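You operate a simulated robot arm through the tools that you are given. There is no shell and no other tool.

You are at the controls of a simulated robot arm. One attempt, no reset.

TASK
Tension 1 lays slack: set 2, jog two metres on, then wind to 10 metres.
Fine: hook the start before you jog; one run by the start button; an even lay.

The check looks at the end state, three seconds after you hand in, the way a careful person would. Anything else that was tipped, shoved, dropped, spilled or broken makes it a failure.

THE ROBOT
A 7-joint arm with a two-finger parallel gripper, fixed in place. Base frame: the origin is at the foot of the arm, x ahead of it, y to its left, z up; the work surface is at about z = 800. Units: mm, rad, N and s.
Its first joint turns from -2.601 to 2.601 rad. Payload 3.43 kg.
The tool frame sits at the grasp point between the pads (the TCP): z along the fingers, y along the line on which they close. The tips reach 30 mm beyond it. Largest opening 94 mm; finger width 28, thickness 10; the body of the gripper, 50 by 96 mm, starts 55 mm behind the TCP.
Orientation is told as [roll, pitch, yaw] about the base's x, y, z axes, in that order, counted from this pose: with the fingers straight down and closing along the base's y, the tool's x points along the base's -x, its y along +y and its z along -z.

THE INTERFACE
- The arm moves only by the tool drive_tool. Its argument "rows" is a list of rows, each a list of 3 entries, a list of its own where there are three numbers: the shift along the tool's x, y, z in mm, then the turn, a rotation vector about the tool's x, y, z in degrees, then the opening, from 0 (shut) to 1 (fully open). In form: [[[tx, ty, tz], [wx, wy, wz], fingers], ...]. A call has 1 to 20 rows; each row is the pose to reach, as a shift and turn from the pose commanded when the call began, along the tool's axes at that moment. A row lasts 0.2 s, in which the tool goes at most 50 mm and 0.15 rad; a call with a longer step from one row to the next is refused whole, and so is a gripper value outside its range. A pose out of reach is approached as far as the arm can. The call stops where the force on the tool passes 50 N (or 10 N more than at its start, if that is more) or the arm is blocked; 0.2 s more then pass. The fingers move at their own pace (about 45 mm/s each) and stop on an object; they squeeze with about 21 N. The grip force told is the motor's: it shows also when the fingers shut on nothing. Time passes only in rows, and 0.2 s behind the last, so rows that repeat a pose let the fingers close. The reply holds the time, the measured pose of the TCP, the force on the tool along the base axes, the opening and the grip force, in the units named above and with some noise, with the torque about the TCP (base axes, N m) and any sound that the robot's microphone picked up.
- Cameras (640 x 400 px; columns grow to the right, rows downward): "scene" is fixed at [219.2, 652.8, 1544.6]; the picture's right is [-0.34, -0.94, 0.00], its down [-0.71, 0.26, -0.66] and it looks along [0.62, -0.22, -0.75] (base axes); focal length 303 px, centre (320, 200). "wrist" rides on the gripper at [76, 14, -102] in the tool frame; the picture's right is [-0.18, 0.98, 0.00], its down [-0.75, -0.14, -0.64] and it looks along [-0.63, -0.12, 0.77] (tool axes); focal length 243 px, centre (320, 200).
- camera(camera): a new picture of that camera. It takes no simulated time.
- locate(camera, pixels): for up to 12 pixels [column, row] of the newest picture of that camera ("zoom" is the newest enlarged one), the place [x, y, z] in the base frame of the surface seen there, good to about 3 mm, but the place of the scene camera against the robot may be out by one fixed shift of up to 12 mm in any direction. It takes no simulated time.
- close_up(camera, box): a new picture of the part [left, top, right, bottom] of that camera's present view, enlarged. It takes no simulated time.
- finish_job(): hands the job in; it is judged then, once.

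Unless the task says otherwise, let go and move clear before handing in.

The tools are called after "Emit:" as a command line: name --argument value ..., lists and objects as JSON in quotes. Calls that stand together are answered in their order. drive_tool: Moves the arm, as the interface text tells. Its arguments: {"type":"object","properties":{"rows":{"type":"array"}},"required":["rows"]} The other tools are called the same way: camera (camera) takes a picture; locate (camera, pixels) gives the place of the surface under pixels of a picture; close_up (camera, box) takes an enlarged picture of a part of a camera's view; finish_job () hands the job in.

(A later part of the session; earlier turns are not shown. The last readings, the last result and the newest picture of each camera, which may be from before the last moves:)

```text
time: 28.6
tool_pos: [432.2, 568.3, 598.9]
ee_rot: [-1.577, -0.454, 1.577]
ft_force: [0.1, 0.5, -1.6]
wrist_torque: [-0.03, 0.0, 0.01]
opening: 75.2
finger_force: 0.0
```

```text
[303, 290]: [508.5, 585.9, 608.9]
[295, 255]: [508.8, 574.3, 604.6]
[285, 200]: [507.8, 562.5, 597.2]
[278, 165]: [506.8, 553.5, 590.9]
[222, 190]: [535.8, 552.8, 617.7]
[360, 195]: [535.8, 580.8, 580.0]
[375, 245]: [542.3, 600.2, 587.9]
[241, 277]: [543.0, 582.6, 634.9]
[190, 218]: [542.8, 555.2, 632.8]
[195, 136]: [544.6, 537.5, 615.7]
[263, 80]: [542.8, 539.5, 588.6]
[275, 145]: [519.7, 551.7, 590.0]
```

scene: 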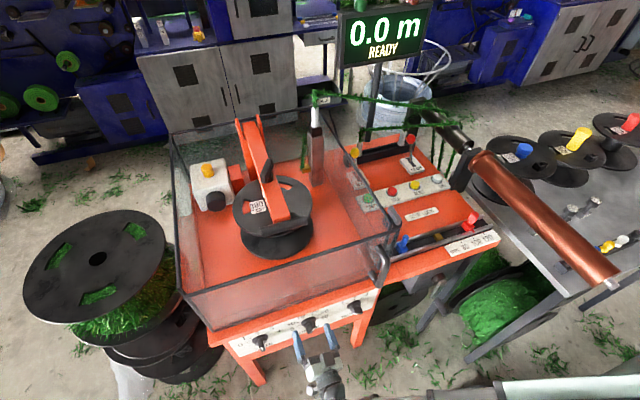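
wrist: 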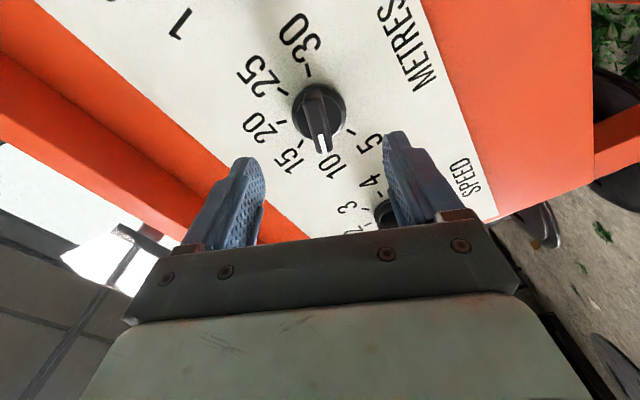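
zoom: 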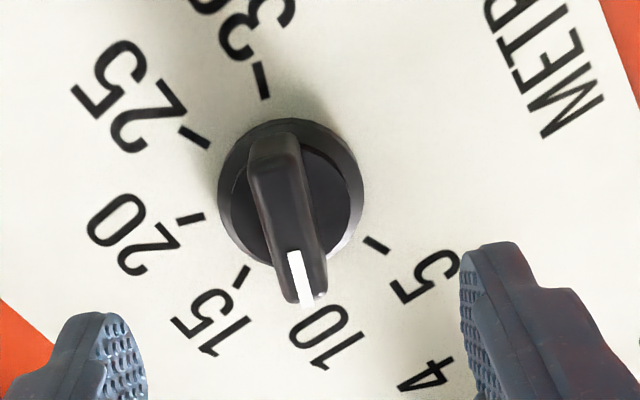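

METRES measures about 61-64° against the 10 tick at roughly 65°, which is good. Now I'll slide across to TENSION at y≈415, staying at x≈432, and roll to about -45°.

Emit:
drive_tool --rows '[[[17, -8, 0], [0, 0, 2], 0.8], [[34, -17, 0], [0, 0, 4], 0.8], [[51, -25, 0], [0, 0, 7], 0.8], [[69, -33, 0], [0, 0, 10], 0.8], [[86, -42, 0], [0, 0, 13], 0.8], [[103, -50, 0], [0, 0, 16], 0.8], [[120, -58, 0], [0, 0, 18], 0.8], [[137, -67, 0], [0, 0, 19], 0.8], [[137, -67, 0], [0, 0, 19], 0.8]]'

Emit:
camera --camera "wrist"

Emit:
camera --camera "scene"

```text
time: 30.6
tool_pos: [432.7, 416.0, 598.5]
ee_rot: [-1.577, -0.787, 1.582]
ft_force: [-0.2, -0.1, -0.9]
wrist_torque: [0.04, 0.0, -0.01]
opening: 75.0
finger_force: 0.1
```

```text
taken
```

wrist: 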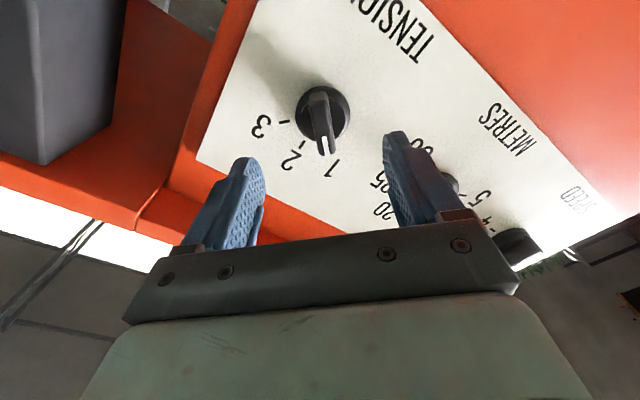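

```text
taken
```

scene: 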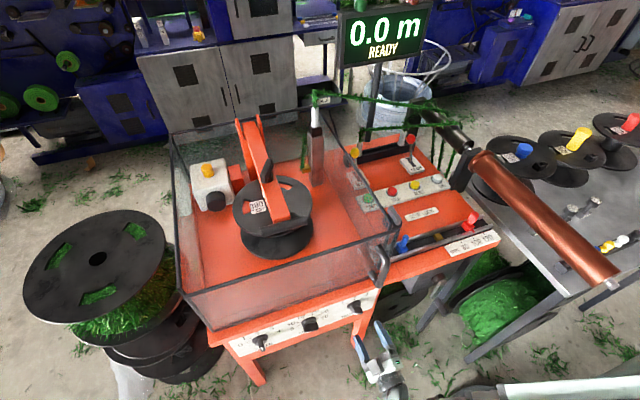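

TENSION points at 1 as expected, in the upright position of this rolled view. I'll measure its ticks, centre and bar.

Emit:
close_up --camera "wrist" --box '[230, 60, 410, 195]'

Emit:
locate --camera "wrist" --pixels '[[326, 148], [323, 135], [320, 115], [315, 95], [297, 115], [349, 110], [284, 122], [302, 148], [275, 170], [322, 152]]'

```text
2.96 times, centred on (320, 128) of wrist
```

zoom: 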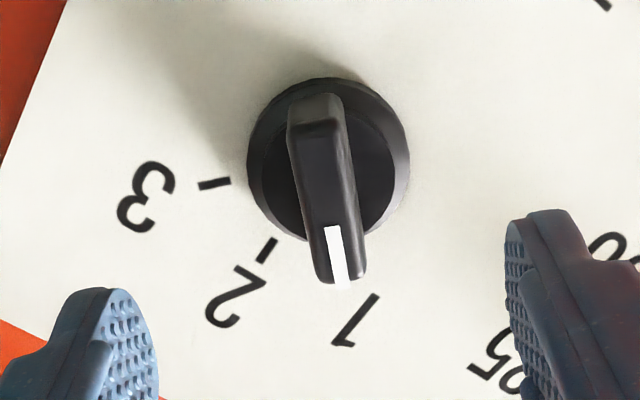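

```text
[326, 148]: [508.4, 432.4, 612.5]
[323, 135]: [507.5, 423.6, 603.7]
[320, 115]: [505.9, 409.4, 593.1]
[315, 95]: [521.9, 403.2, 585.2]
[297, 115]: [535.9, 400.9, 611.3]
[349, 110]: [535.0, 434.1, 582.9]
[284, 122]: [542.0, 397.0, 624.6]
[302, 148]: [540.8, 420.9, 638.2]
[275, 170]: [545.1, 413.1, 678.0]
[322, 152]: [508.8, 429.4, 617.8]
```

The knob centre is about (417, 598) and the TCP is at (416, 598.5). Tick 2 sits at about +3°, so the turn needed is about 44°. I'll advance 60 mm and grip the bar.

Emit:
drive_tool --rows '[[[0, 0, 15], [0, 0, 0], 0.8], [[0, 0, 30], [0, 0, 0], 0.8], [[0, 0, 45], [0, 0, 0], 0.8], [[0, 0, 55], [0, 0, 0], 0.8], [[0, 0, 59], [0, 0, 0], 0.8], [[0, 0, 59], [0, 0, 0], 0.6], [[0, 0, 59], [0, 0, 0], 0.3], [[0, 0, 59], [0, 0, 0], 0.1], [[0, 0, 59], [0, 0, 0], 0], [[0, 0, 59], [0, 0, 0], 0], [[0, 0, 59], [0, 0, 0], 0]]'

Emit:
camera --camera "wrist"

```text
time: 33.0
tool_pos: [492.8, 417.2, 598.1]
ee_rot: [-1.577, -0.785, 1.582]
ft_force: [-3.7, 12.7, -12.2]
wrist_torque: [-0.07, 0.31, 0.06]
opening: 14.8
finger_force: 44.2
```

```text
taken
```

wrist: 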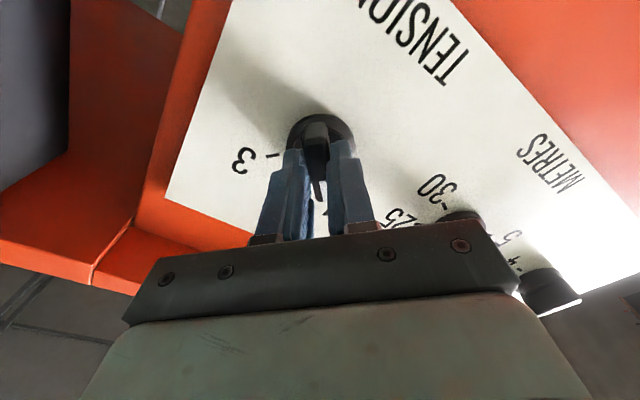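

The bar is gripped with about 17 N along +tool-y. I'll shift +1.2 mm and turn +44° about tool z to bring it to 2.

Emit:
drive_tool --rows '[[[0, 1, 0], [0, 0, 0], 0], [[0, 1.2, 0], [0, 0, 6], 0], [[0, 1.2, 0], [0, 0, 12], 0], [[0, 1.2, 0], [0, 0, 18], 0], [[0, 1.2, 0], [0, 0, 24], 0], [[0, 1.2, 0], [0, 0, 30], 0], [[0, 1.2, 0], [0, 0, 36], 0], [[0, 1.2, 0], [0, 0, 41], 0], [[0, 1.2, 0], [0, 0, 44], 0], [[0, 1.2, 0], [0, 0, 44], 0]]'

Emit:
camera --camera "wrist"

```text
time: 35.2
tool_pos: [491.3, 419.8, 597.9]
ee_rot: [-1.763, -1.555, 1.776]
ft_force: [9.6, 35.8, -8.4]
wrist_torque: [-0.1, -0.77, 0.28]
opening: 14.8
finger_force: 45.4
```

```text
taken
```

wrist: 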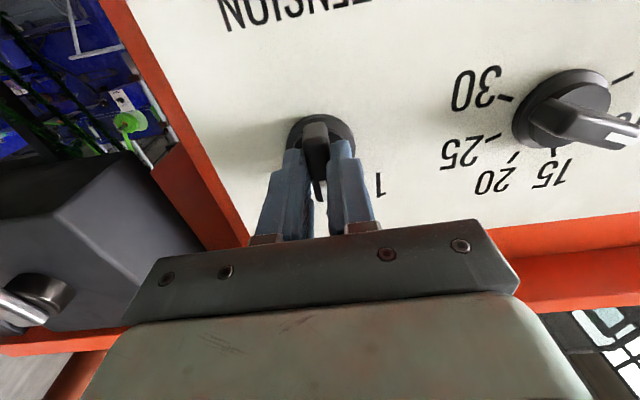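

The bar has rolled upright to position 2, with a side load of +36 N in y. I'll relieve it by 2 mm, open and back off to verify.

Emit:
drive_tool --rows '[[[0, 1.5, 0], [0, 0, 0], 0], [[0, 2.5, 0], [0, 0, 0], 0.1], [[0, 2.5, 0], [0, 0, 0], 0.4], [[0, 2.5, 0], [0, 0, 0], 0.7], [[0, 2.5, -5], [0, 0, 0], 0.8], [[0, 2.5, -20], [0, 0, 0], 0.8], [[0, 2.5, -40], [0, 0, 0], 0.8], [[0, 2.5, -60], [0, 0, 0], 0.8], [[0, 2.5, -60], [0, 0, 0], 0.8]]'

Emit:
camera --camera "wrist"

Emit:
close_up --camera "wrist" --box '[220, 60, 420, 190]'

```text
time: 37.2
tool_pos: [431.3, 420.0, 597.8]
ee_rot: [-1.898, -1.555, 1.9]
ft_force: [-0.4, 1.2, 1.2]
wrist_torque: [0.02, -0.03, -0.01]
opening: 74.9
finger_force: 0.1
```

```text
taken
```

wrist: 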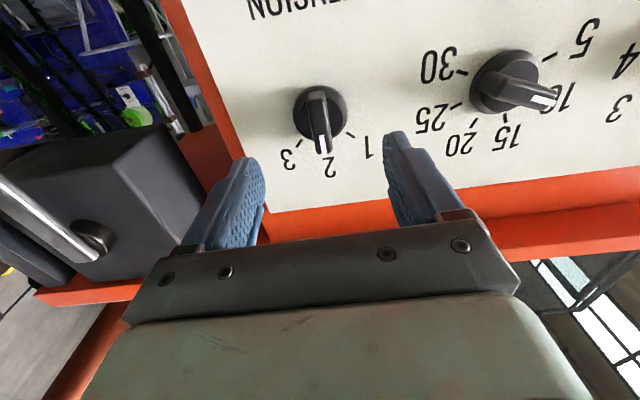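

```text
3.08 times, centred on (320, 125) of wrist
```

zoom: 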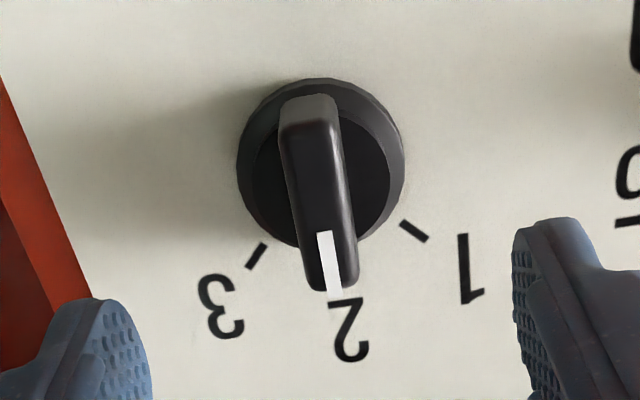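

TENSION now points at 2 and METRES at 10. Next comes the HOOK lever, so I'll map the strands and guides around it to plan a safe approach.

Emit:
camera --camera "scene"

Emit:
close_up --camera "scene" --box '[300, 70, 480, 190]'

Emit:
locate --camera "scene" --pixels '[[361, 131], [375, 128], [400, 127], [425, 124], [440, 120], [330, 94], [360, 99], [390, 105], [415, 110], [445, 118], [356, 145], [400, 138]]'

Emit:
locate --camera "scene" --pixels '[[355, 170], [352, 178], [408, 158], [412, 165], [376, 195], [372, 190], [398, 225], [360, 185], [390, 230], [466, 160], [452, 128], [480, 160]]'

```text
taken
```

scene: 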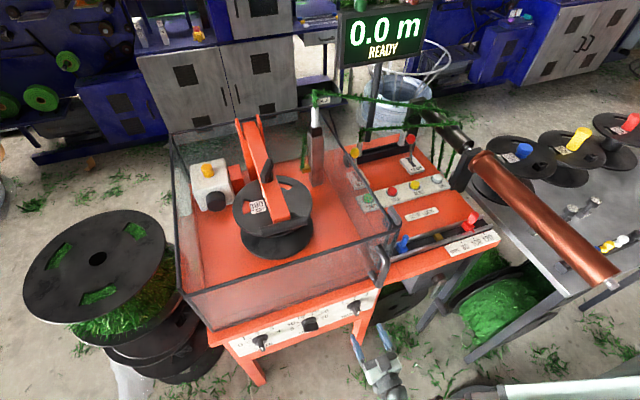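

```text
3.33 times, centred on (390, 130) of scene
```

zoom: 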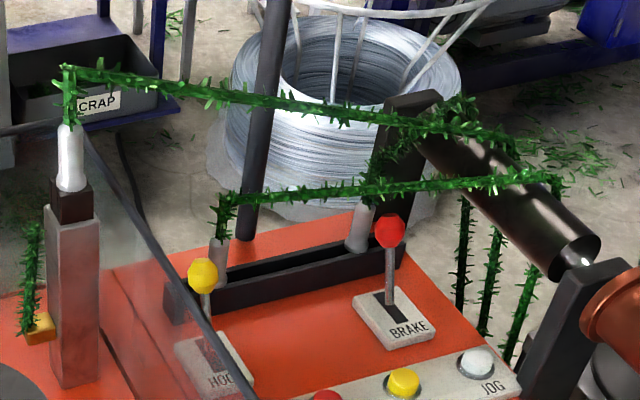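

```text
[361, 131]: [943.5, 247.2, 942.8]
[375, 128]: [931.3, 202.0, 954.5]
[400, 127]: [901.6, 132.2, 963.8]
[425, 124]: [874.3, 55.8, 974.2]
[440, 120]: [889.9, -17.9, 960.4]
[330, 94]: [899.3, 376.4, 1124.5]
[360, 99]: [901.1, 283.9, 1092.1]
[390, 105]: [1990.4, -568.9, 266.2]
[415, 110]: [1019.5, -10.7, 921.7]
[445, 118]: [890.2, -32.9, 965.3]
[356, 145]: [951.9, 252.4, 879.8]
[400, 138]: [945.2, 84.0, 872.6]
```

```text
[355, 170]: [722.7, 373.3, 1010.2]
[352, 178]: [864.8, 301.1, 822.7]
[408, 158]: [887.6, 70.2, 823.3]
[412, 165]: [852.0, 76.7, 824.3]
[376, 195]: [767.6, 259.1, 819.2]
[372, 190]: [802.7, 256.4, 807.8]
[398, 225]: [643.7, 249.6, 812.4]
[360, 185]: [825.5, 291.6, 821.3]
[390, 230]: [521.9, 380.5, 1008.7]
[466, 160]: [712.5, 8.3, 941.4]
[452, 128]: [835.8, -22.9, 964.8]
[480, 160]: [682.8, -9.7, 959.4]
```

The upper strand passes over the HOOK lever at about z≈1088, x≈901, so I'll have to reach the lever with the fingers leaning forward. First I'll retrace the safe path: left to y≈566, then up at x≈430.

Emit:
drive_tool --rows '[[[-15, 25, -2], [0, 0, 0], 0.8], [[-35, 50, -2], [0, 0, 0], 0.8], [[-55, 75, -2], [0, 0, 0], 0.8], [[-75, 100, -2], [0, 0, 0], 0.8], [[-100, 125, -2], [0, 0, 0], 0.8], [[-125, 146, -2], [0, 0, 0], 0.8], [[-155, 146, -2], [0, 0, 0], 0.8], [[-190, 146, -2], [0, 0, 0], 0.8], [[-225, 146, -2], [0, 0, 0], 0.8], [[-260, 146, -2], [0, 0, 0], 0.8], [[-295, 146, -2], [0, 0, 0], 0.8], [[-330, 146, -2], [0, 0, 0], 0.8], [[-365, 146, -2], [0, 0, 0], 0.8], [[-400, 146, -2], [0, 0, 0], 0.8], [[-435, 146, -2], [0, 0, 0], 0.8], [[-465, 146, -2], [0, 0, 0], 0.8], [[-490, 146, -2], [0, 0, 0], 0.8], [[-505, 146, -2], [0, 0, 0], 0.8], [[-505, 146, -2], [0, 0, 0], 0.8]]'

Emit:
camera --camera "scene"

```text
time: 41.2
tool_pos: [426.0, 574.1, 1101.7]
ee_rot: [-1.864, -1.554, 1.868]
ft_force: [-0.7, 0.5, 0.1]
wrist_torque: [0.0, -0.02, 0.01]
opening: 75.7
finger_force: 0.1
```

```text
taken
```

scene: 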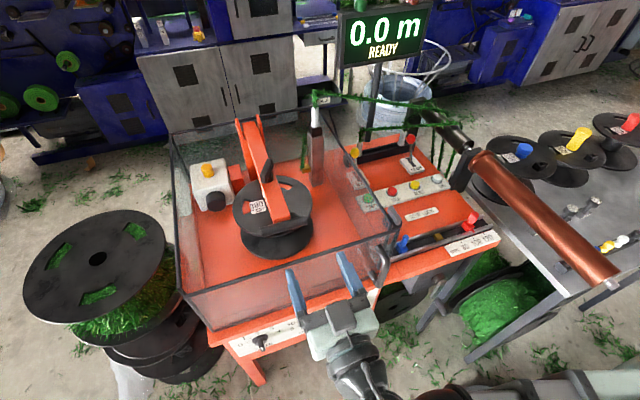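

I'm clear at (426, 574, 1102). I'll tilt the fingers partly down again while rising, then move forward over the guard at z≈1155.

Emit:
drive_tool --rows '[[[-10, 0, 0], [0, 6, 0], 0.8], [[-20, 0, 0], [0, 12, 0], 0.8], [[-30, 0, 0], [0, 18, 0], 0.8], [[-40, 0, 0], [0, 24, 0], 0.8], [[-52, 0, 10], [0, 30, 0], 0.8], [[-55, 0, 35], [0, 30, 0], 0.8], [[-55, 0, 60], [0, 30, 0], 0.8], [[-55, 0, 85], [0, 30, 0], 0.8], [[-55, 0, 110], [0, 30, 0], 0.8], [[-55, 0, 135], [0, 30, 0], 0.8], [[-55, 0, 160], [0, 30, 0], 0.8], [[-55, 0, 185], [0, 30, 0], 0.8], [[-55, 0, 185], [0, 30, 0], 0.8]]'

```text
time: 44.0
tool_pos: [612.2, 575.1, 1157.1]
ee_rot: [-0.033, -1.051, 0.034]
ft_force: [-0.1, -0.5, -0.2]
wrist_torque: [0.01, 0.0, 0.01]
opening: 75.0
finger_force: 0.0
```

At (612, 575, 1157), above the guard. I'll swing right to y≈272 and x≈700 at z≈1110, still short of the strands at x≈900.

Emit:
drive_tool --rows '[[[0, -25, 5], [0, 0, 0], 0.8], [[0, -50, 10], [0, 0, 0], 0.8], [[0, -76, 17], [0, 0, 0], 0.8], [[0, -102, 24], [0, 2, 0], 0.8], [[-1, -128, 32], [0, 4, 0], 0.8], [[-1, -154, 40], [0, 6, 0], 0.8], [[-2, -180, 50], [0, 8, 0], 0.8], [[-2, -206, 60], [0, 10, 0], 0.8], [[-3, -232, 70], [0, 10, 0], 0.8], [[-3, -258, 80], [0, 10, 0], 0.8], [[-3, -282, 90], [0, 10, 0], 0.8], [[-3, -303, 100], [0, 10, 0], 0.8], [[-3, -303, 100], [0, 10, 0], 0.8]]'

Emit:
camera --camera "wrist"

Emit:
camera --camera "scene"

```text
time: 46.8
tool_pos: [700.9, 272.6, 1114.5]
ee_rot: [-0.025, -0.878, 0.024]
ft_force: [0.2, -0.4, 0.1]
wrist_torque: [-0.02, 0.03, 0.0]
opening: 75.0
finger_force: 0.0
```

```text
taken
```

wrist: 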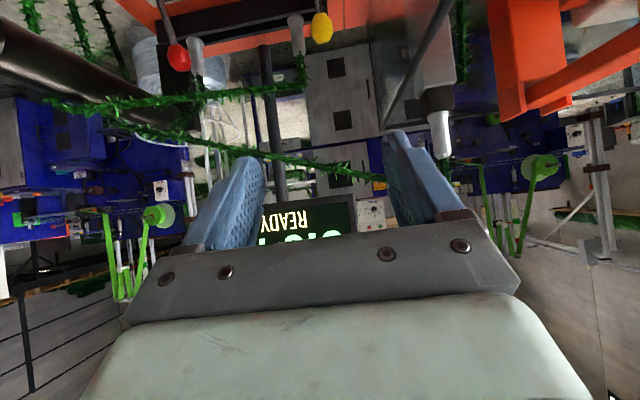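

```text
taken
```

scene: 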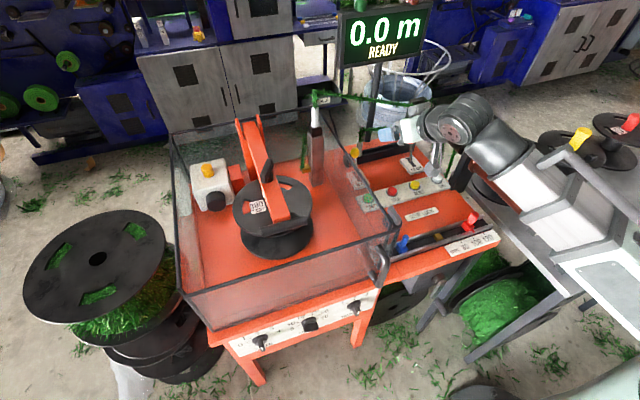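

I'm at (701, 273, 1115) and the HOOK ball (yellow) is visible at (322, 27) in the wrist view. I'll descend to about (800, 272, 960) with a 40° lean for a better look.

Emit:
drive_tool --rows '[[[7, 0, 22], [0, 1, 0], 0.8], [[14, 0, 44], [0, 2, 0], 0.8], [[21, 0, 66], [0, 4, 0], 0.8], [[28, 0, 88], [0, 6, 0], 0.8], [[35, 0, 110], [0, 8, 0], 0.8], [[42, 0, 132], [0, 10, 0], 0.8], [[49, 0, 154], [0, 10, 0], 0.8], [[55, 0, 174], [0, 10, 0], 0.8], [[55, 0, 174], [0, 10, 0], 0.8]]'

Emit:
camera --camera "wrist"

Emit:
camera --camera "scene"

```text
time: 48.8
tool_pos: [799.4, 271.3, 961.1]
ee_rot: [-0.02, -0.704, 0.017]
ft_force: [-0.8, -0.4, -0.4]
wrist_torque: [0.01, -0.02, 0.03]
opening: 75.2
finger_force: 0.1
```

```text
taken
```

wrist: 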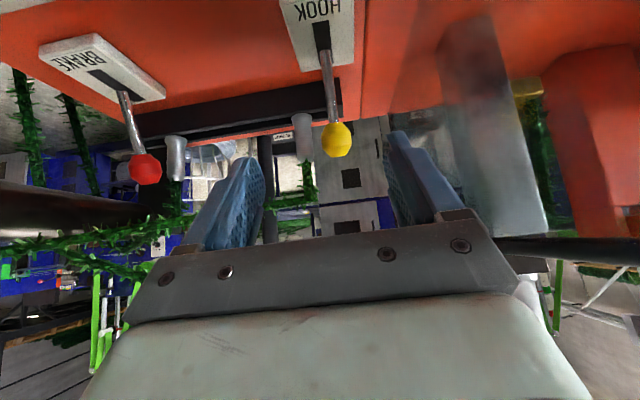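

```text
taken
```

scene: 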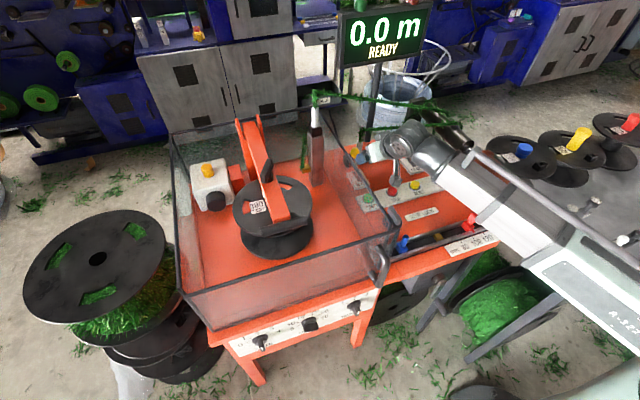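

The HOOK lever stands ahead with its ball at (337, 140), and the BRAKE ball is at (145, 170). I'll locate both levers, their slots and the guide next to HOOK.

Emit:
close_up --camera "wrist" --box '[250, 0, 410, 170]'

Emit:
close_up --camera "wrist" --box '[30, 30, 200, 200]'

Emit:
locate --camera "wrist" --pixels '[[337, 140], [329, 75], [325, 52], [321, 25], [350, 60], [293, 30], [303, 125], [303, 150], [325, 140], [349, 140], [145, 168], [126, 98]]'

```text
2.35 times, centred on (330, 85) of wrist
```

zoom: 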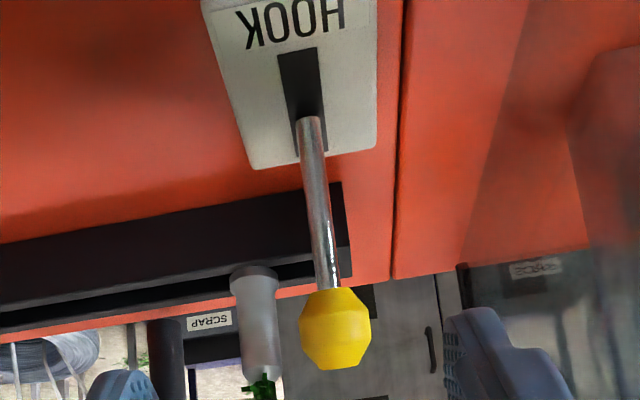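

```text
2.35 times, centred on (115, 115) of wrist
```

zoom: 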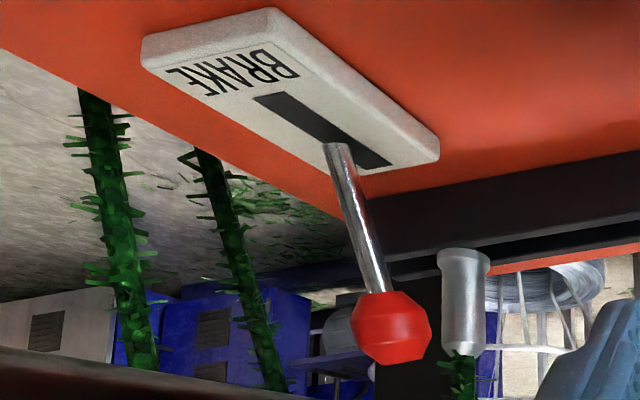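

```text
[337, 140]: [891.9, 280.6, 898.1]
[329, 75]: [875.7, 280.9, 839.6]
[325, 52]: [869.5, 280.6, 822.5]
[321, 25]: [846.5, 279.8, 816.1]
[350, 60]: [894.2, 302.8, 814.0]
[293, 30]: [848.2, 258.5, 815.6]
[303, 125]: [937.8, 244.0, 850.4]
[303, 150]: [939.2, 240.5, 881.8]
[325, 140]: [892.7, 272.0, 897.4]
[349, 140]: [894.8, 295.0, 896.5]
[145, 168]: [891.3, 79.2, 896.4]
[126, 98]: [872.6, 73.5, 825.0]
```

The HOOK ball centre works out at about (903, 281, 893), the pivot near (860, 281, 809), and the lever leans about 27° toward +x. A guide post stands at about (938, 242), so I'll narrow the fingers to 40 mm and approach partway.

Emit:
drive_tool --rows '[[[-8, 2, 5], [0, 0, 0], 0.43], [[-16, 5, 12], [0, 0, 0], 0.43], [[-25, 7, 25], [0, 0, 0], 0.43], [[-34, 10, 40], [0, 0, 0], 0.43], [[-34, 10, 55], [0, 0, 0], 0.43], [[-34, 10, 55], [0, 0, 0], 0.43]]'

Emit:
camera --camera "wrist"

Emit:
close_up --camera "scene" --box '[300, 70, 480, 190]'

```text
time: 50.2
tool_pos: [860.0, 281.5, 940.7]
ee_rot: [-0.021, -0.703, 0.017]
ft_force: [-0.4, 0.2, 0.3]
wrist_torque: [0.02, 0.03, -0.02]
opening: 40.2
finger_force: 0.0
```

```text
taken
```

wrist: 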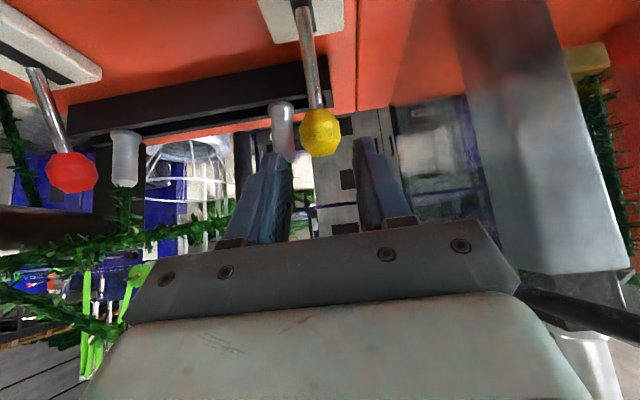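

```text
3.33 times, centred on (390, 130) of scene
```

zoom: 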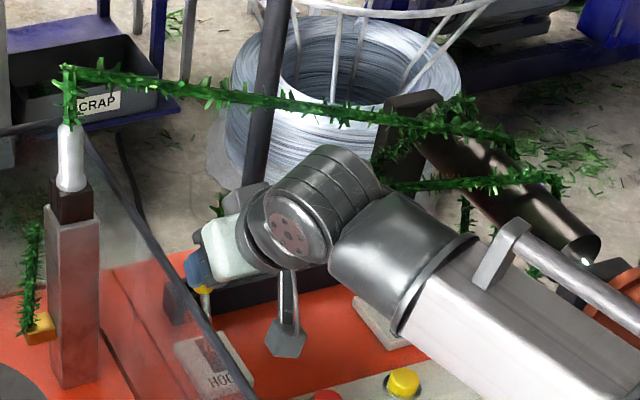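

The ball is centred at (321, 132), matching the predicted (320, 134). I'll advance 50 mm along the fingers and close on the ball.

Emit:
drive_tool --rows '[[[0, 0, 12], [0, 0, 0], 0.43], [[0, 0, 25], [0, 0, 0], 0.43], [[0, 0, 38], [0, 0, 0], 0.43], [[0, 0, 49], [0, 0, 0], 0.43], [[0, 0, 49], [0, 0, 0], 0.43], [[0, 0, 49], [0, 0, 0], 0.2], [[0, 0, 49], [0, 0, 0], 0.0], [[0, 0, 49], [0, 0, 0], 0.0], [[0, 0, 49], [0, 0, 0], 0.0]]'

Emit:
camera --camera "wrist"

```text
time: 52.2
tool_pos: [890.9, 279.6, 904.9]
ee_rot: [-0.019, -0.704, 0.018]
ft_force: [2.2, 6.5, -1.8]
wrist_torque: [0.26, -0.2, 0.04]
opening: 28.8
finger_force: 45.3
```

```text
taken
```

wrist: 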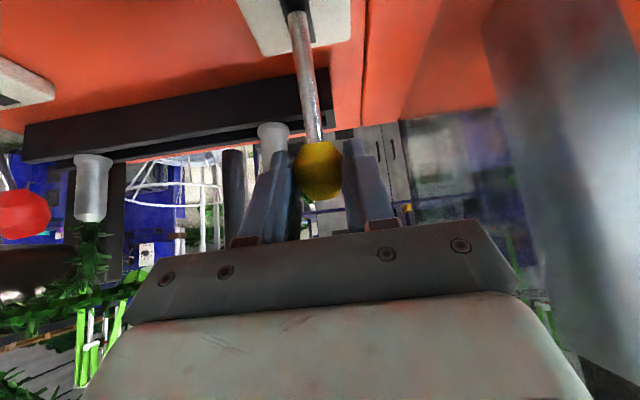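

The ball is held (opening 28.8 mm). I'll pull the lever toward -x along its arc, going halfway first to feel the resistance.

Emit:
drive_tool --rows '[[[4.3, 0, -8.2], [0, 0, 0], 0], [[10.5, 0, -17.9], [0, 0, 0], 0], [[17.8, 0, -26.6], [0, 0, 0], 0], [[25, 0, -33.3], [0, 0, 0], 0], [[25, 0, -33.3], [0, 0, 0], 0]]'

Emit:
camera --camera "wrist"

```text
time: 53.4
tool_pos: [852.8, 280.3, 912.9]
ee_rot: [-0.02, -0.705, 0.019]
ft_force: [14.0, 5.2, 0.4]
wrist_torque: [0.2, -1.43, 0.08]
opening: 28.9
finger_force: 44.7
```

```text
taken
```

wrist: 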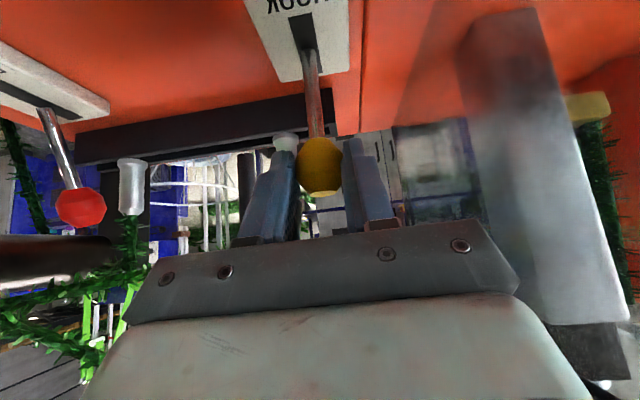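

The lever follows with about 14 N resistance and the ball is still centred in the fingers. I'll continue through to the other end of its travel.

Emit:
drive_tool --rows '[[[7.8, 0, -5.9], [0, 0, 0], 0], [[17.5, 0, -11.7], [0, 0, 0], 0], [[28.1, 0, -16.3], [0, 0, 0], 0], [[37.4, 0, -19.3], [0, 0, 0], 0], [[37.4, 0, -19.3], [0, 0, 0], 0]]'

Emit:
camera --camera "wrist"

Emit:
camera --camera "scene"

```text
time: 54.6
tool_pos: [813.6, 278.8, 904.5]
ee_rot: [-0.019, -0.713, 0.02]
ft_force: [39.5, 2.2, 13.4]
wrist_torque: [0.06, -0.95, 0.07]
opening: 29.3
finger_force: 45.1
```

```text
taken
```

wrist: 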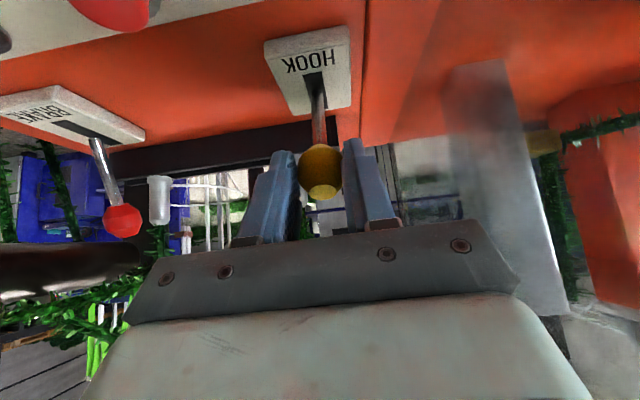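

```text
taken
```

scene: 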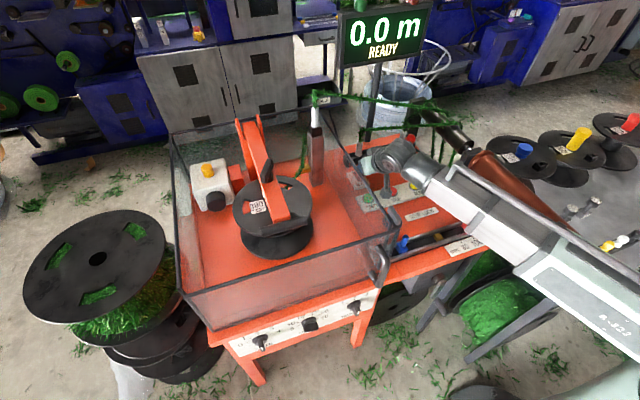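

Force rose to 40 N, so the lever is at its end stop. The scene shows the strand end has moved from hanging at the post to running toward the spool. I'll ease off, release and take close-ups to confirm.

Emit:
drive_tool --rows '[[[-3, 0, 2], [0, 0, 0], 0], [[-3, 0, 2], [0, 0, 0], 0.2], [[-3, 0, 2], [0, 0, 0], 0.5], [[-3, 0, 2], [0, 0, 0], 0.5], [[-3, 0, -10], [0, 0, 0], 0.5], [[-3, 0, -25], [0, 0, 0], 0.5], [[-3, 0, -40], [0, 0, 0], 0.5], [[-3, 0, -40], [0, 0, 0], 0.5]]'

Emit:
camera --camera "wrist"

Emit:
close_up --camera "scene" --box '[200, 80, 360, 270]'

Emit:
close_up --camera "scene" --box '[330, 0, 440, 80]'

```text
time: 56.4
tool_pos: [787.1, 279.5, 935.8]
ee_rot: [-0.02, -0.703, 0.016]
ft_force: [-0.3, -0.2, -0.3]
wrist_torque: [-0.03, -0.01, -0.01]
opening: 46.9
finger_force: 0.0
```

```text
taken
```

wrist: 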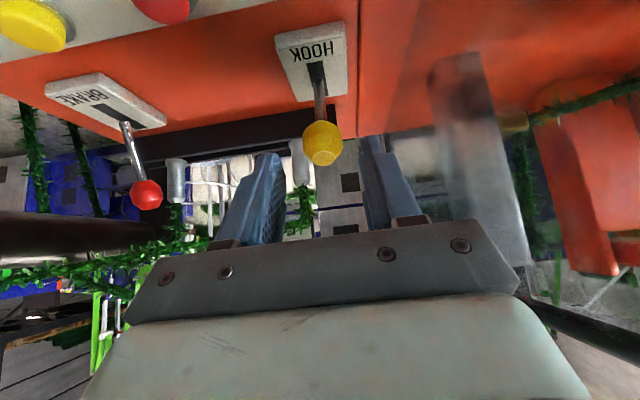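

```text
2.11 times, centred on (280, 175) of scene
```

zoom: 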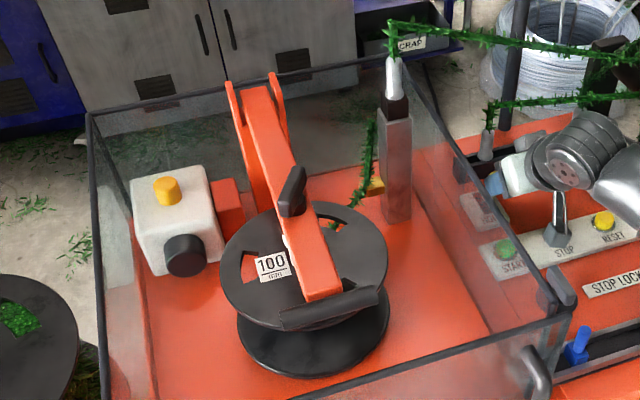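

```text
5.00 times, centred on (385, 40) of scene
```

zoom: 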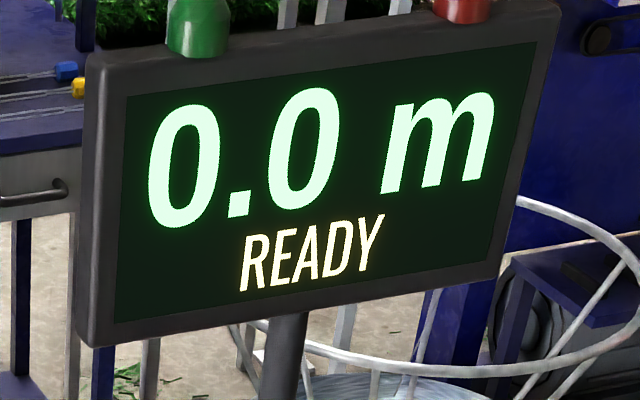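

The strand's start now passes through the brass eye to the spool at about (335, 225) in the zoom, where before it hung straight down. I'll check where the HOOK lever rests and compare the spool area.

Emit:
locate --camera "wrist" --pixels '[[322, 143], [320, 110], [318, 85], [316, 68], [145, 195], [128, 135]]'

Emit:
close_up --camera "scene" --box '[255, 120, 335, 220]'

Emit:
close_up --camera "wrist" --box '[440, 50, 640, 200]'

```text
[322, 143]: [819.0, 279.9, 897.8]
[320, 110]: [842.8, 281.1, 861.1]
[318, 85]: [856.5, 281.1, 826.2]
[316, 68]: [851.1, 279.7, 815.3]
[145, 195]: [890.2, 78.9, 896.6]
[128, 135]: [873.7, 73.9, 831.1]
```

```text
4.00 times, centred on (295, 170) of scene
```

zoom: 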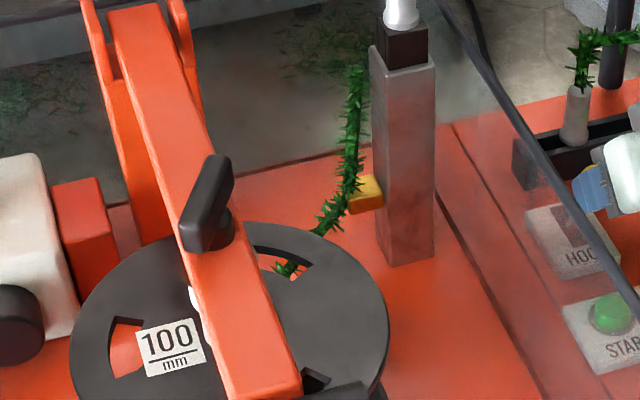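

```text
2.67 times, centred on (540, 125) of wrist
```

zoom: 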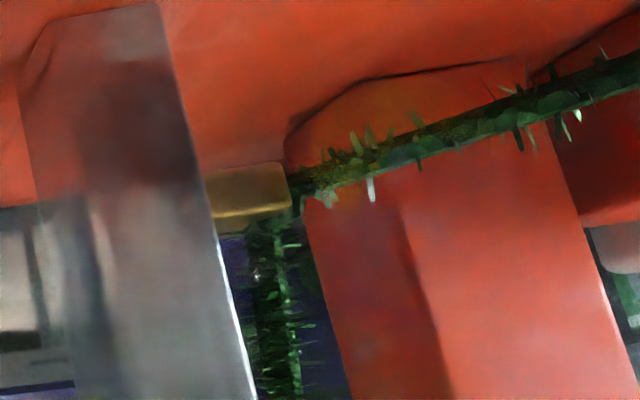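

HOOK is engaged: the lever stays over with its ball at x≈819, and the strand now runs to the spool hub. BRAKE is still in its original off position. Next is JOG, so I'll map the black roller bracket beside it.

Emit:
close_up --camera "scene" --box '[400, 130, 500, 200]'

Emit:
locate --camera "zoom" --pixels '[[320, 350], [340, 300], [380, 200], [420, 130], [450, 110], [480, 130], [500, 180], [300, 270], [350, 370], [430, 240], [460, 260], [400, 330]]'

```text
5.71 times, centred on (450, 165) of scene
```

zoom: 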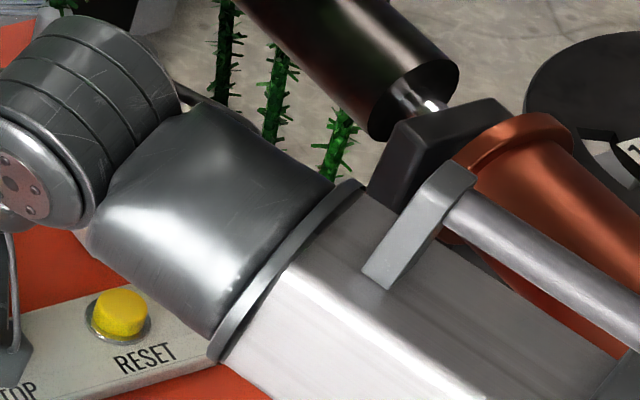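

```text
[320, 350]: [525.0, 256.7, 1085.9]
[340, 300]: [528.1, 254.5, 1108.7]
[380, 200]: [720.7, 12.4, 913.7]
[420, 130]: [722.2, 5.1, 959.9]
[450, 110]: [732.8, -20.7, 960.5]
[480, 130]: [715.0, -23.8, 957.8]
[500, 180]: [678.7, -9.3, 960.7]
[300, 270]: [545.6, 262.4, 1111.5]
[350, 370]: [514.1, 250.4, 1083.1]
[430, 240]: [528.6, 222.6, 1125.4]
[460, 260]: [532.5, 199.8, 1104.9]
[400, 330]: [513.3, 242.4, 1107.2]
```

The bracket top is near (722, 5, 955), just beside JOG at (760, 36), so I'll press with the wrist leaning toward +y. First I'll back off up and right to about (762, 120, 1000) with the tool vertical and fingers shut.

Emit:
drive_tool --rows '[[[-8, -3, -25], [0, 0, 0], 0.5], [[-16, -15, -50], [0, 4, 0], 0.4], [[-22, -35, -65], [0, 8, 0], 0.2], [[-22, -57, -65], [0, 14, 0], 0], [[-22, -79, -65], [0, 20, 0], 0], [[-22, -100, -65], [0, 26, 0], 0], [[-22, -120, -65], [0, 32, 0], 0], [[-22, -140, -65], [0, 37, 0], 0], [[-22, -160, -65], [0, 40, 0], 0], [[-22, -160, -65], [0, 40, 0], 0]]'

Emit:
camera --camera "wrist"

Emit:
camera --camera "scene"

```text
time: 58.6
tool_pos: [762.8, 121.9, 1002.2]
ee_rot: [-0.014, -0.003, 0.005]
ft_force: [0.8, -0.4, 0.2]
wrist_torque: [-0.02, -0.01, 0.01]
opening: 0.1
finger_force: 21.2
```

```text
taken
```

wrist: 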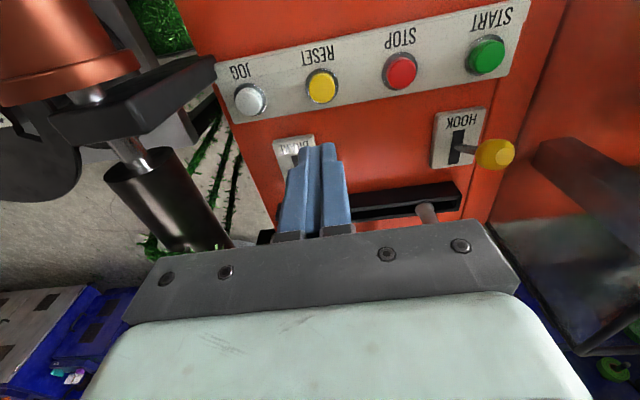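

```text
taken
```

scene: 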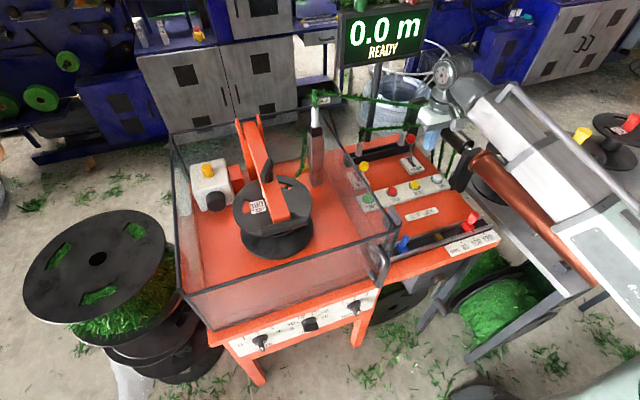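

The fingers are shut and vertical at (763, 122, 1002), with JOG visible at (250, 98) and START at (487, 55). I'll locate the four buttons and the bracket edges from here.

Emit:
locate --camera "wrist" --pixels '[[249, 97], [321, 84], [401, 70], [487, 54], [250, 110], [236, 97], [264, 95], [215, 65], [140, 105], [120, 140], [185, 100], [135, 50]]'

Emit:
close_up --camera "wrist" --box '[100, 30, 360, 190]'

```text
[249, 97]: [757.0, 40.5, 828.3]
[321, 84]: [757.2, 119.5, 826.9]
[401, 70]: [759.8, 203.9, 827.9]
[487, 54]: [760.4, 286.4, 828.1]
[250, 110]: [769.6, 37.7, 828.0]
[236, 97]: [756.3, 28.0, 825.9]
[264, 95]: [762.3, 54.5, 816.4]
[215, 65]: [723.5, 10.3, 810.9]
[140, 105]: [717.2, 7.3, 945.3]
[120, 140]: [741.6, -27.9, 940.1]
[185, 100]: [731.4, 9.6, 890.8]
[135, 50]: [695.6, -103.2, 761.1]
```

```text
2.46 times, centred on (230, 110) of wrist
```

zoom: 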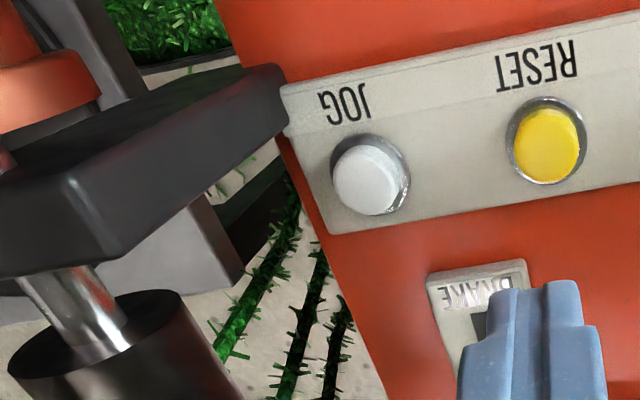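

JOG's cap is at about (759, 41, 828) and the bracket's near corner at about (742, 10, 945). I'll lean the tool 20° toward +y and come down to roughly 30 mm above JOG.

Emit:
drive_tool --rows '[[[0, -8, 0], [5, 0, 0], 0], [[1, -20, 8], [10, 0, 0], 0], [[2, -35, 25], [15, 0, 0], 0], [[3, -50, 45], [20, 0, 0], 0], [[4, -63, 65], [20, 0, 0], 0], [[4, -73, 85], [20, 0, 0], 0], [[4, -78, 100], [20, 0, 0], 0], [[4, -78, 110], [20, 0, 0], 0], [[4, -78, 110], [20, 0, 0], 0]]'

Emit:
camera --camera "wrist"

Emit:
close_up --camera "scene" --box '[370, 80, 530, 200]'

```text
time: 60.6
tool_pos: [759.6, 39.7, 893.6]
ee_rot: [-0.364, -0.004, 0.006]
ft_force: [0.0, 0.5, -0.6]
wrist_torque: [0.03, 0.03, 0.03]
opening: 0.1
finger_force: 21.5
```

```text
taken
```

wrist: 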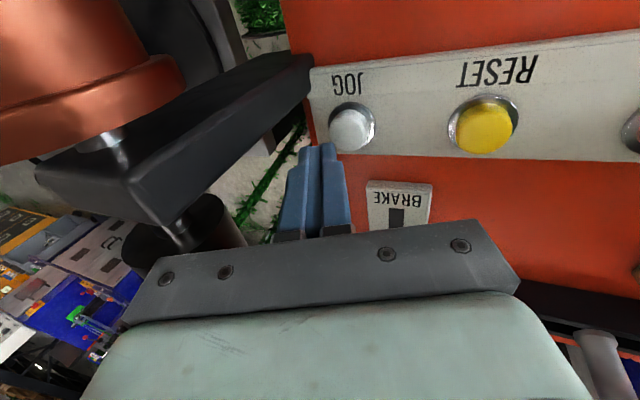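

```text
3.33 times, centred on (450, 140) of scene
```

zoom: 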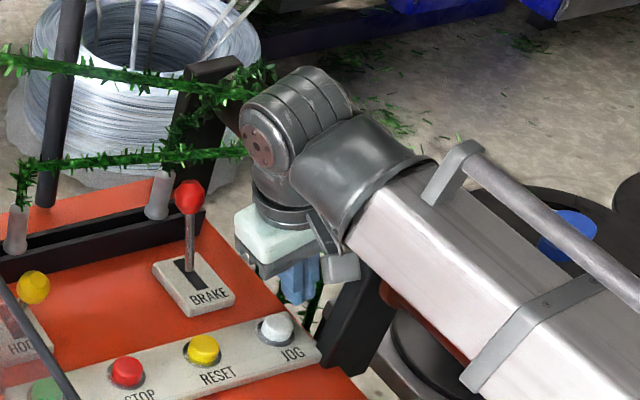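

JOG appears at (352, 127), consistent with my plan to touch it by descending straight down with a +2.5 mm y shift. I'll go down in small steps until just into the cap and read the display.

Emit:
drive_tool --rows '[[[0, 5.9, 8.4], [0, 0, 0], 0], [[0, 9.4, 17.8], [0, 0, 0], 0], [[0, 11.9, 24.3], [0, 0, 0], 0], [[0, 12.6, 26.2], [0, 0, 0], 0], [[0, 13.3, 28.1], [0, 0, 0], 0], [[0, 14, 29.9], [0, 0, 0], 0]]'

Emit:
close_up --camera "scene" --box '[330, 0, 530, 200]'

Emit:
camera --camera "wrist"

```text
time: 62.0
tool_pos: [759.2, 42.8, 860.0]
ee_rot: [-0.365, -0.007, 0.006]
ft_force: [-0.3, 0.8, -0.4]
wrist_torque: [0.01, 0.0, -0.01]
opening: 0.1
finger_force: 21.0
```

```text
2.00 times, centred on (430, 100) of scene
```

zoom: 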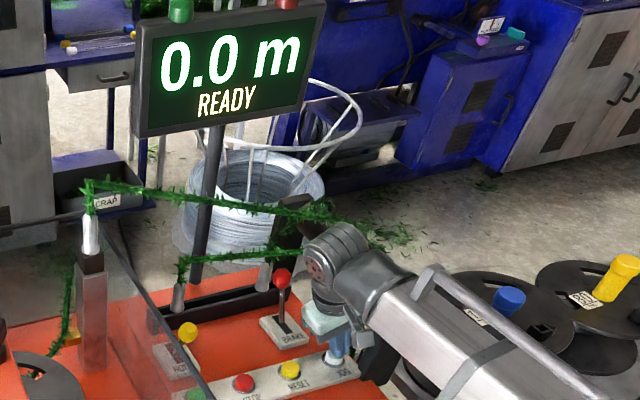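

```text
taken
```

wrist: 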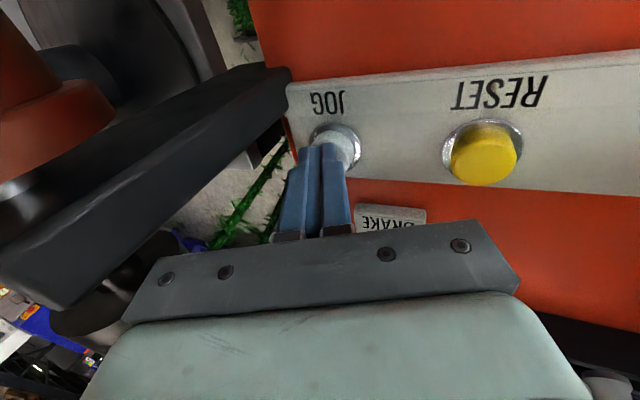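

The fingertips are right at the cap (TCP z=860, force still zero). I'll press down in 2 mm steps.

Emit:
drive_tool --rows '[[[0, 0.7, 1.9], [0, 0, 0], 0], [[0, 1.4, 3.7], [0, 0, 0], 0], [[0, 2.1, 5.6], [0, 0, 0], 0]]'

Emit:
close_up --camera "scene" --box '[330, 0, 530, 200]'

```text
time: 62.8
tool_pos: [758.8, 44.5, 854.8]
ee_rot: [-0.366, -0.005, 0.005]
ft_force: [0.0, -0.5, 2.5]
wrist_torque: [0.02, -0.03, 0.0]
opening: 0.0
finger_force: 20.8
```

```text
2.00 times, centred on (430, 100) of scene
```

zoom: 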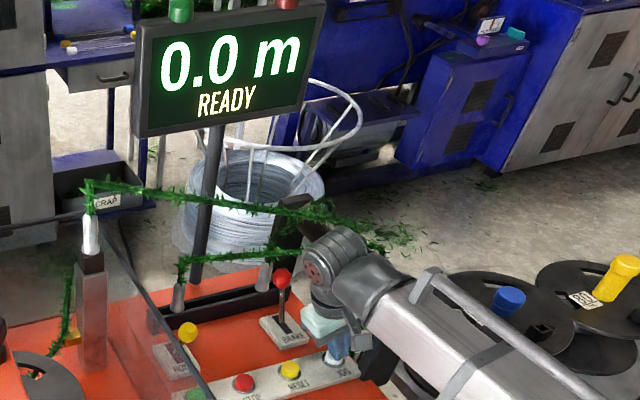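

Contact has begun at 2.5 N and the display still reads 0.0. I'll press a further 3-4 mm.

Emit:
drive_tool --rows '[[[0, 0.7, 1.9], [0, 0, 0], 0], [[0, 1.3, 3.3], [0, 0, 0], 0]]'

Emit:
close_up --camera "scene" --box '[330, 0, 530, 200]'

```text
time: 63.4
tool_pos: [759.9, 43.2, 850.9]
ee_rot: [-0.364, -0.007, 0.002]
ft_force: [-1.9, 0.6, 4.3]
wrist_torque: [-0.01, -0.01, 0.02]
opening: 0.0
finger_force: 21.1
heard: click
```

```text
2.00 times, centred on (430, 100) of scene
```

zoom: 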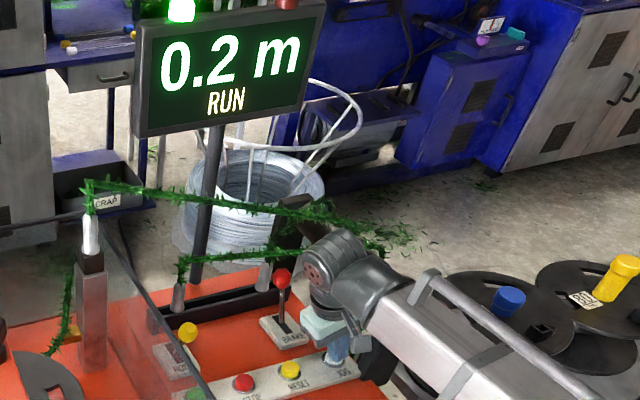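

It clicked: the display shows RUN and 0.2 m and is counting. I'll hold for one row to measure the rate.

Emit:
drive_tool --rows '[[[0, 0, 0], [0, 0, 0], 0]]'

Emit:
close_up --camera "scene" --box '[330, 0, 440, 80]'

```text
time: 63.8
tool_pos: [758.5, 43.3, 851.1]
ee_rot: [-0.365, -0.006, 0.005]
ft_force: [0.1, 0.4, 4.1]
wrist_torque: [-0.01, 0.0, 0.01]
opening: 0.0
finger_force: 21.7
```

```text
5.00 times, centred on (385, 40) of scene
```

zoom: 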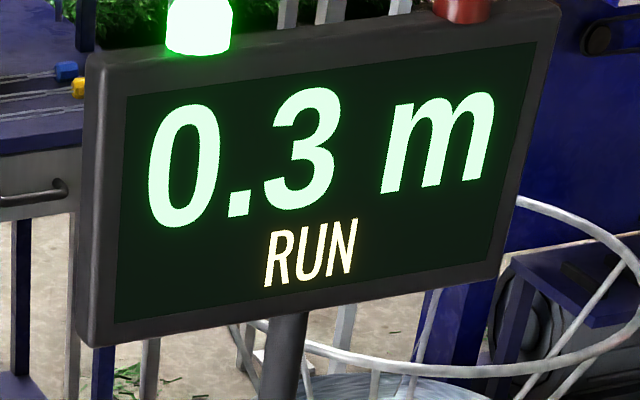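

About 0.15 m per 0.4 s. I'll hold for 8 more rows and read again.

Emit:
drive_tool --rows '[[[0, 0, 0], [0, 0, 0], 0], [[0, 0, 0], [0, 0, 0], 0], [[0, 0, 0], [0, 0, 0], 0], [[0, 0, 0], [0, 0, 0], 0], [[0, 0, 0], [0, 0, 0], 0], [[0, 0, 0], [0, 0, 0], 0], [[0, 0, 0], [0, 0, 0], 0], [[0, 0, 0], [0, 0, 0], 0]]'

Emit:
close_up --camera "scene" --box '[330, 0, 440, 80]'

Emit:
close_up --camera "scene" --box '[200, 80, 360, 270]'

```text
time: 65.6
tool_pos: [760.4, 44.2, 852.1]
ee_rot: [-0.365, -0.005, 0.005]
ft_force: [-0.1, 0.9, 5.5]
wrist_torque: [0.05, -0.05, -0.03]
opening: 0.0
finger_force: 21.1
```

```text
5.00 times, centred on (385, 40) of scene
```

zoom: 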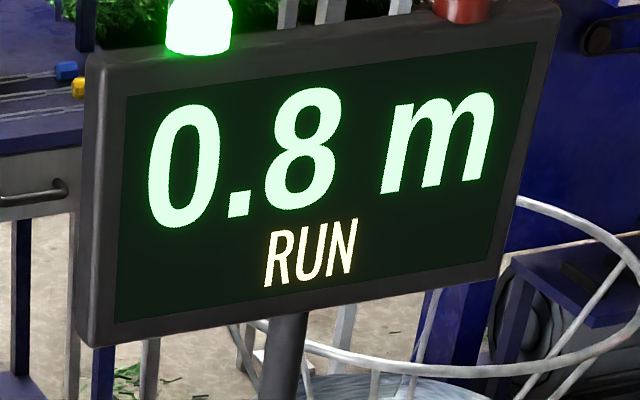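

```text
2.11 times, centred on (280, 175) of scene
```

zoom: 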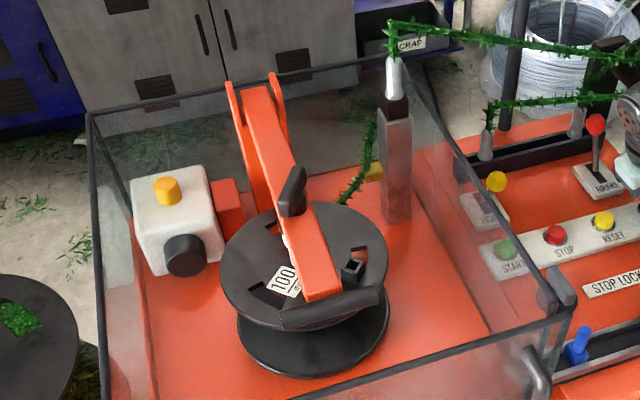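

The rate is about 0.29 m/s and the display shows 0.8 m with the spool turning. I'll hold 15 more rows, which should reach about 1.7-1.8 m.

Emit:
drive_tool --rows '[[[0, 0, 0], [0, 0, 0], 0], [[0, 0, 0], [0, 0, 0], 0], [[0, 0, 0], [0, 0, 0], 0], [[0, 0, 0], [0, 0, 0], 0], [[0, 0, 0], [0, 0, 0], 0], [[0, 0, 0], [0, 0, 0], 0], [[0, 0, 0], [0, 0, 0], 0], [[0, 0, 0], [0, 0, 0], 0], [[0, 0, 0], [0, 0, 0], 0], [[0, 0, 0], [0, 0, 0], 0], [[0, 0, 0], [0, 0, 0], 0], [[0, 0, 0], [0, 0, 0], 0], [[0, 0, 0], [0, 0, 0], 0], [[0, 0, 0], [0, 0, 0], 0], [[0, 0, 0], [0, 0, 0], 0]]'

Emit:
close_up --camera "scene" --box '[330, 0, 440, 80]'

```text
time: 68.8
tool_pos: [759.6, 43.2, 850.1]
ee_rot: [-0.365, -0.006, 0.005]
ft_force: [-0.9, 0.0, 4.4]
wrist_torque: [0.02, 0.0, -0.05]
opening: 0.0
finger_force: 20.2
```

```text
5.00 times, centred on (385, 40) of scene
```

zoom: 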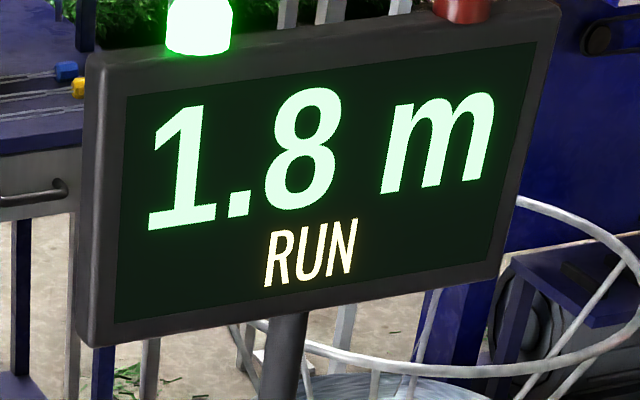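

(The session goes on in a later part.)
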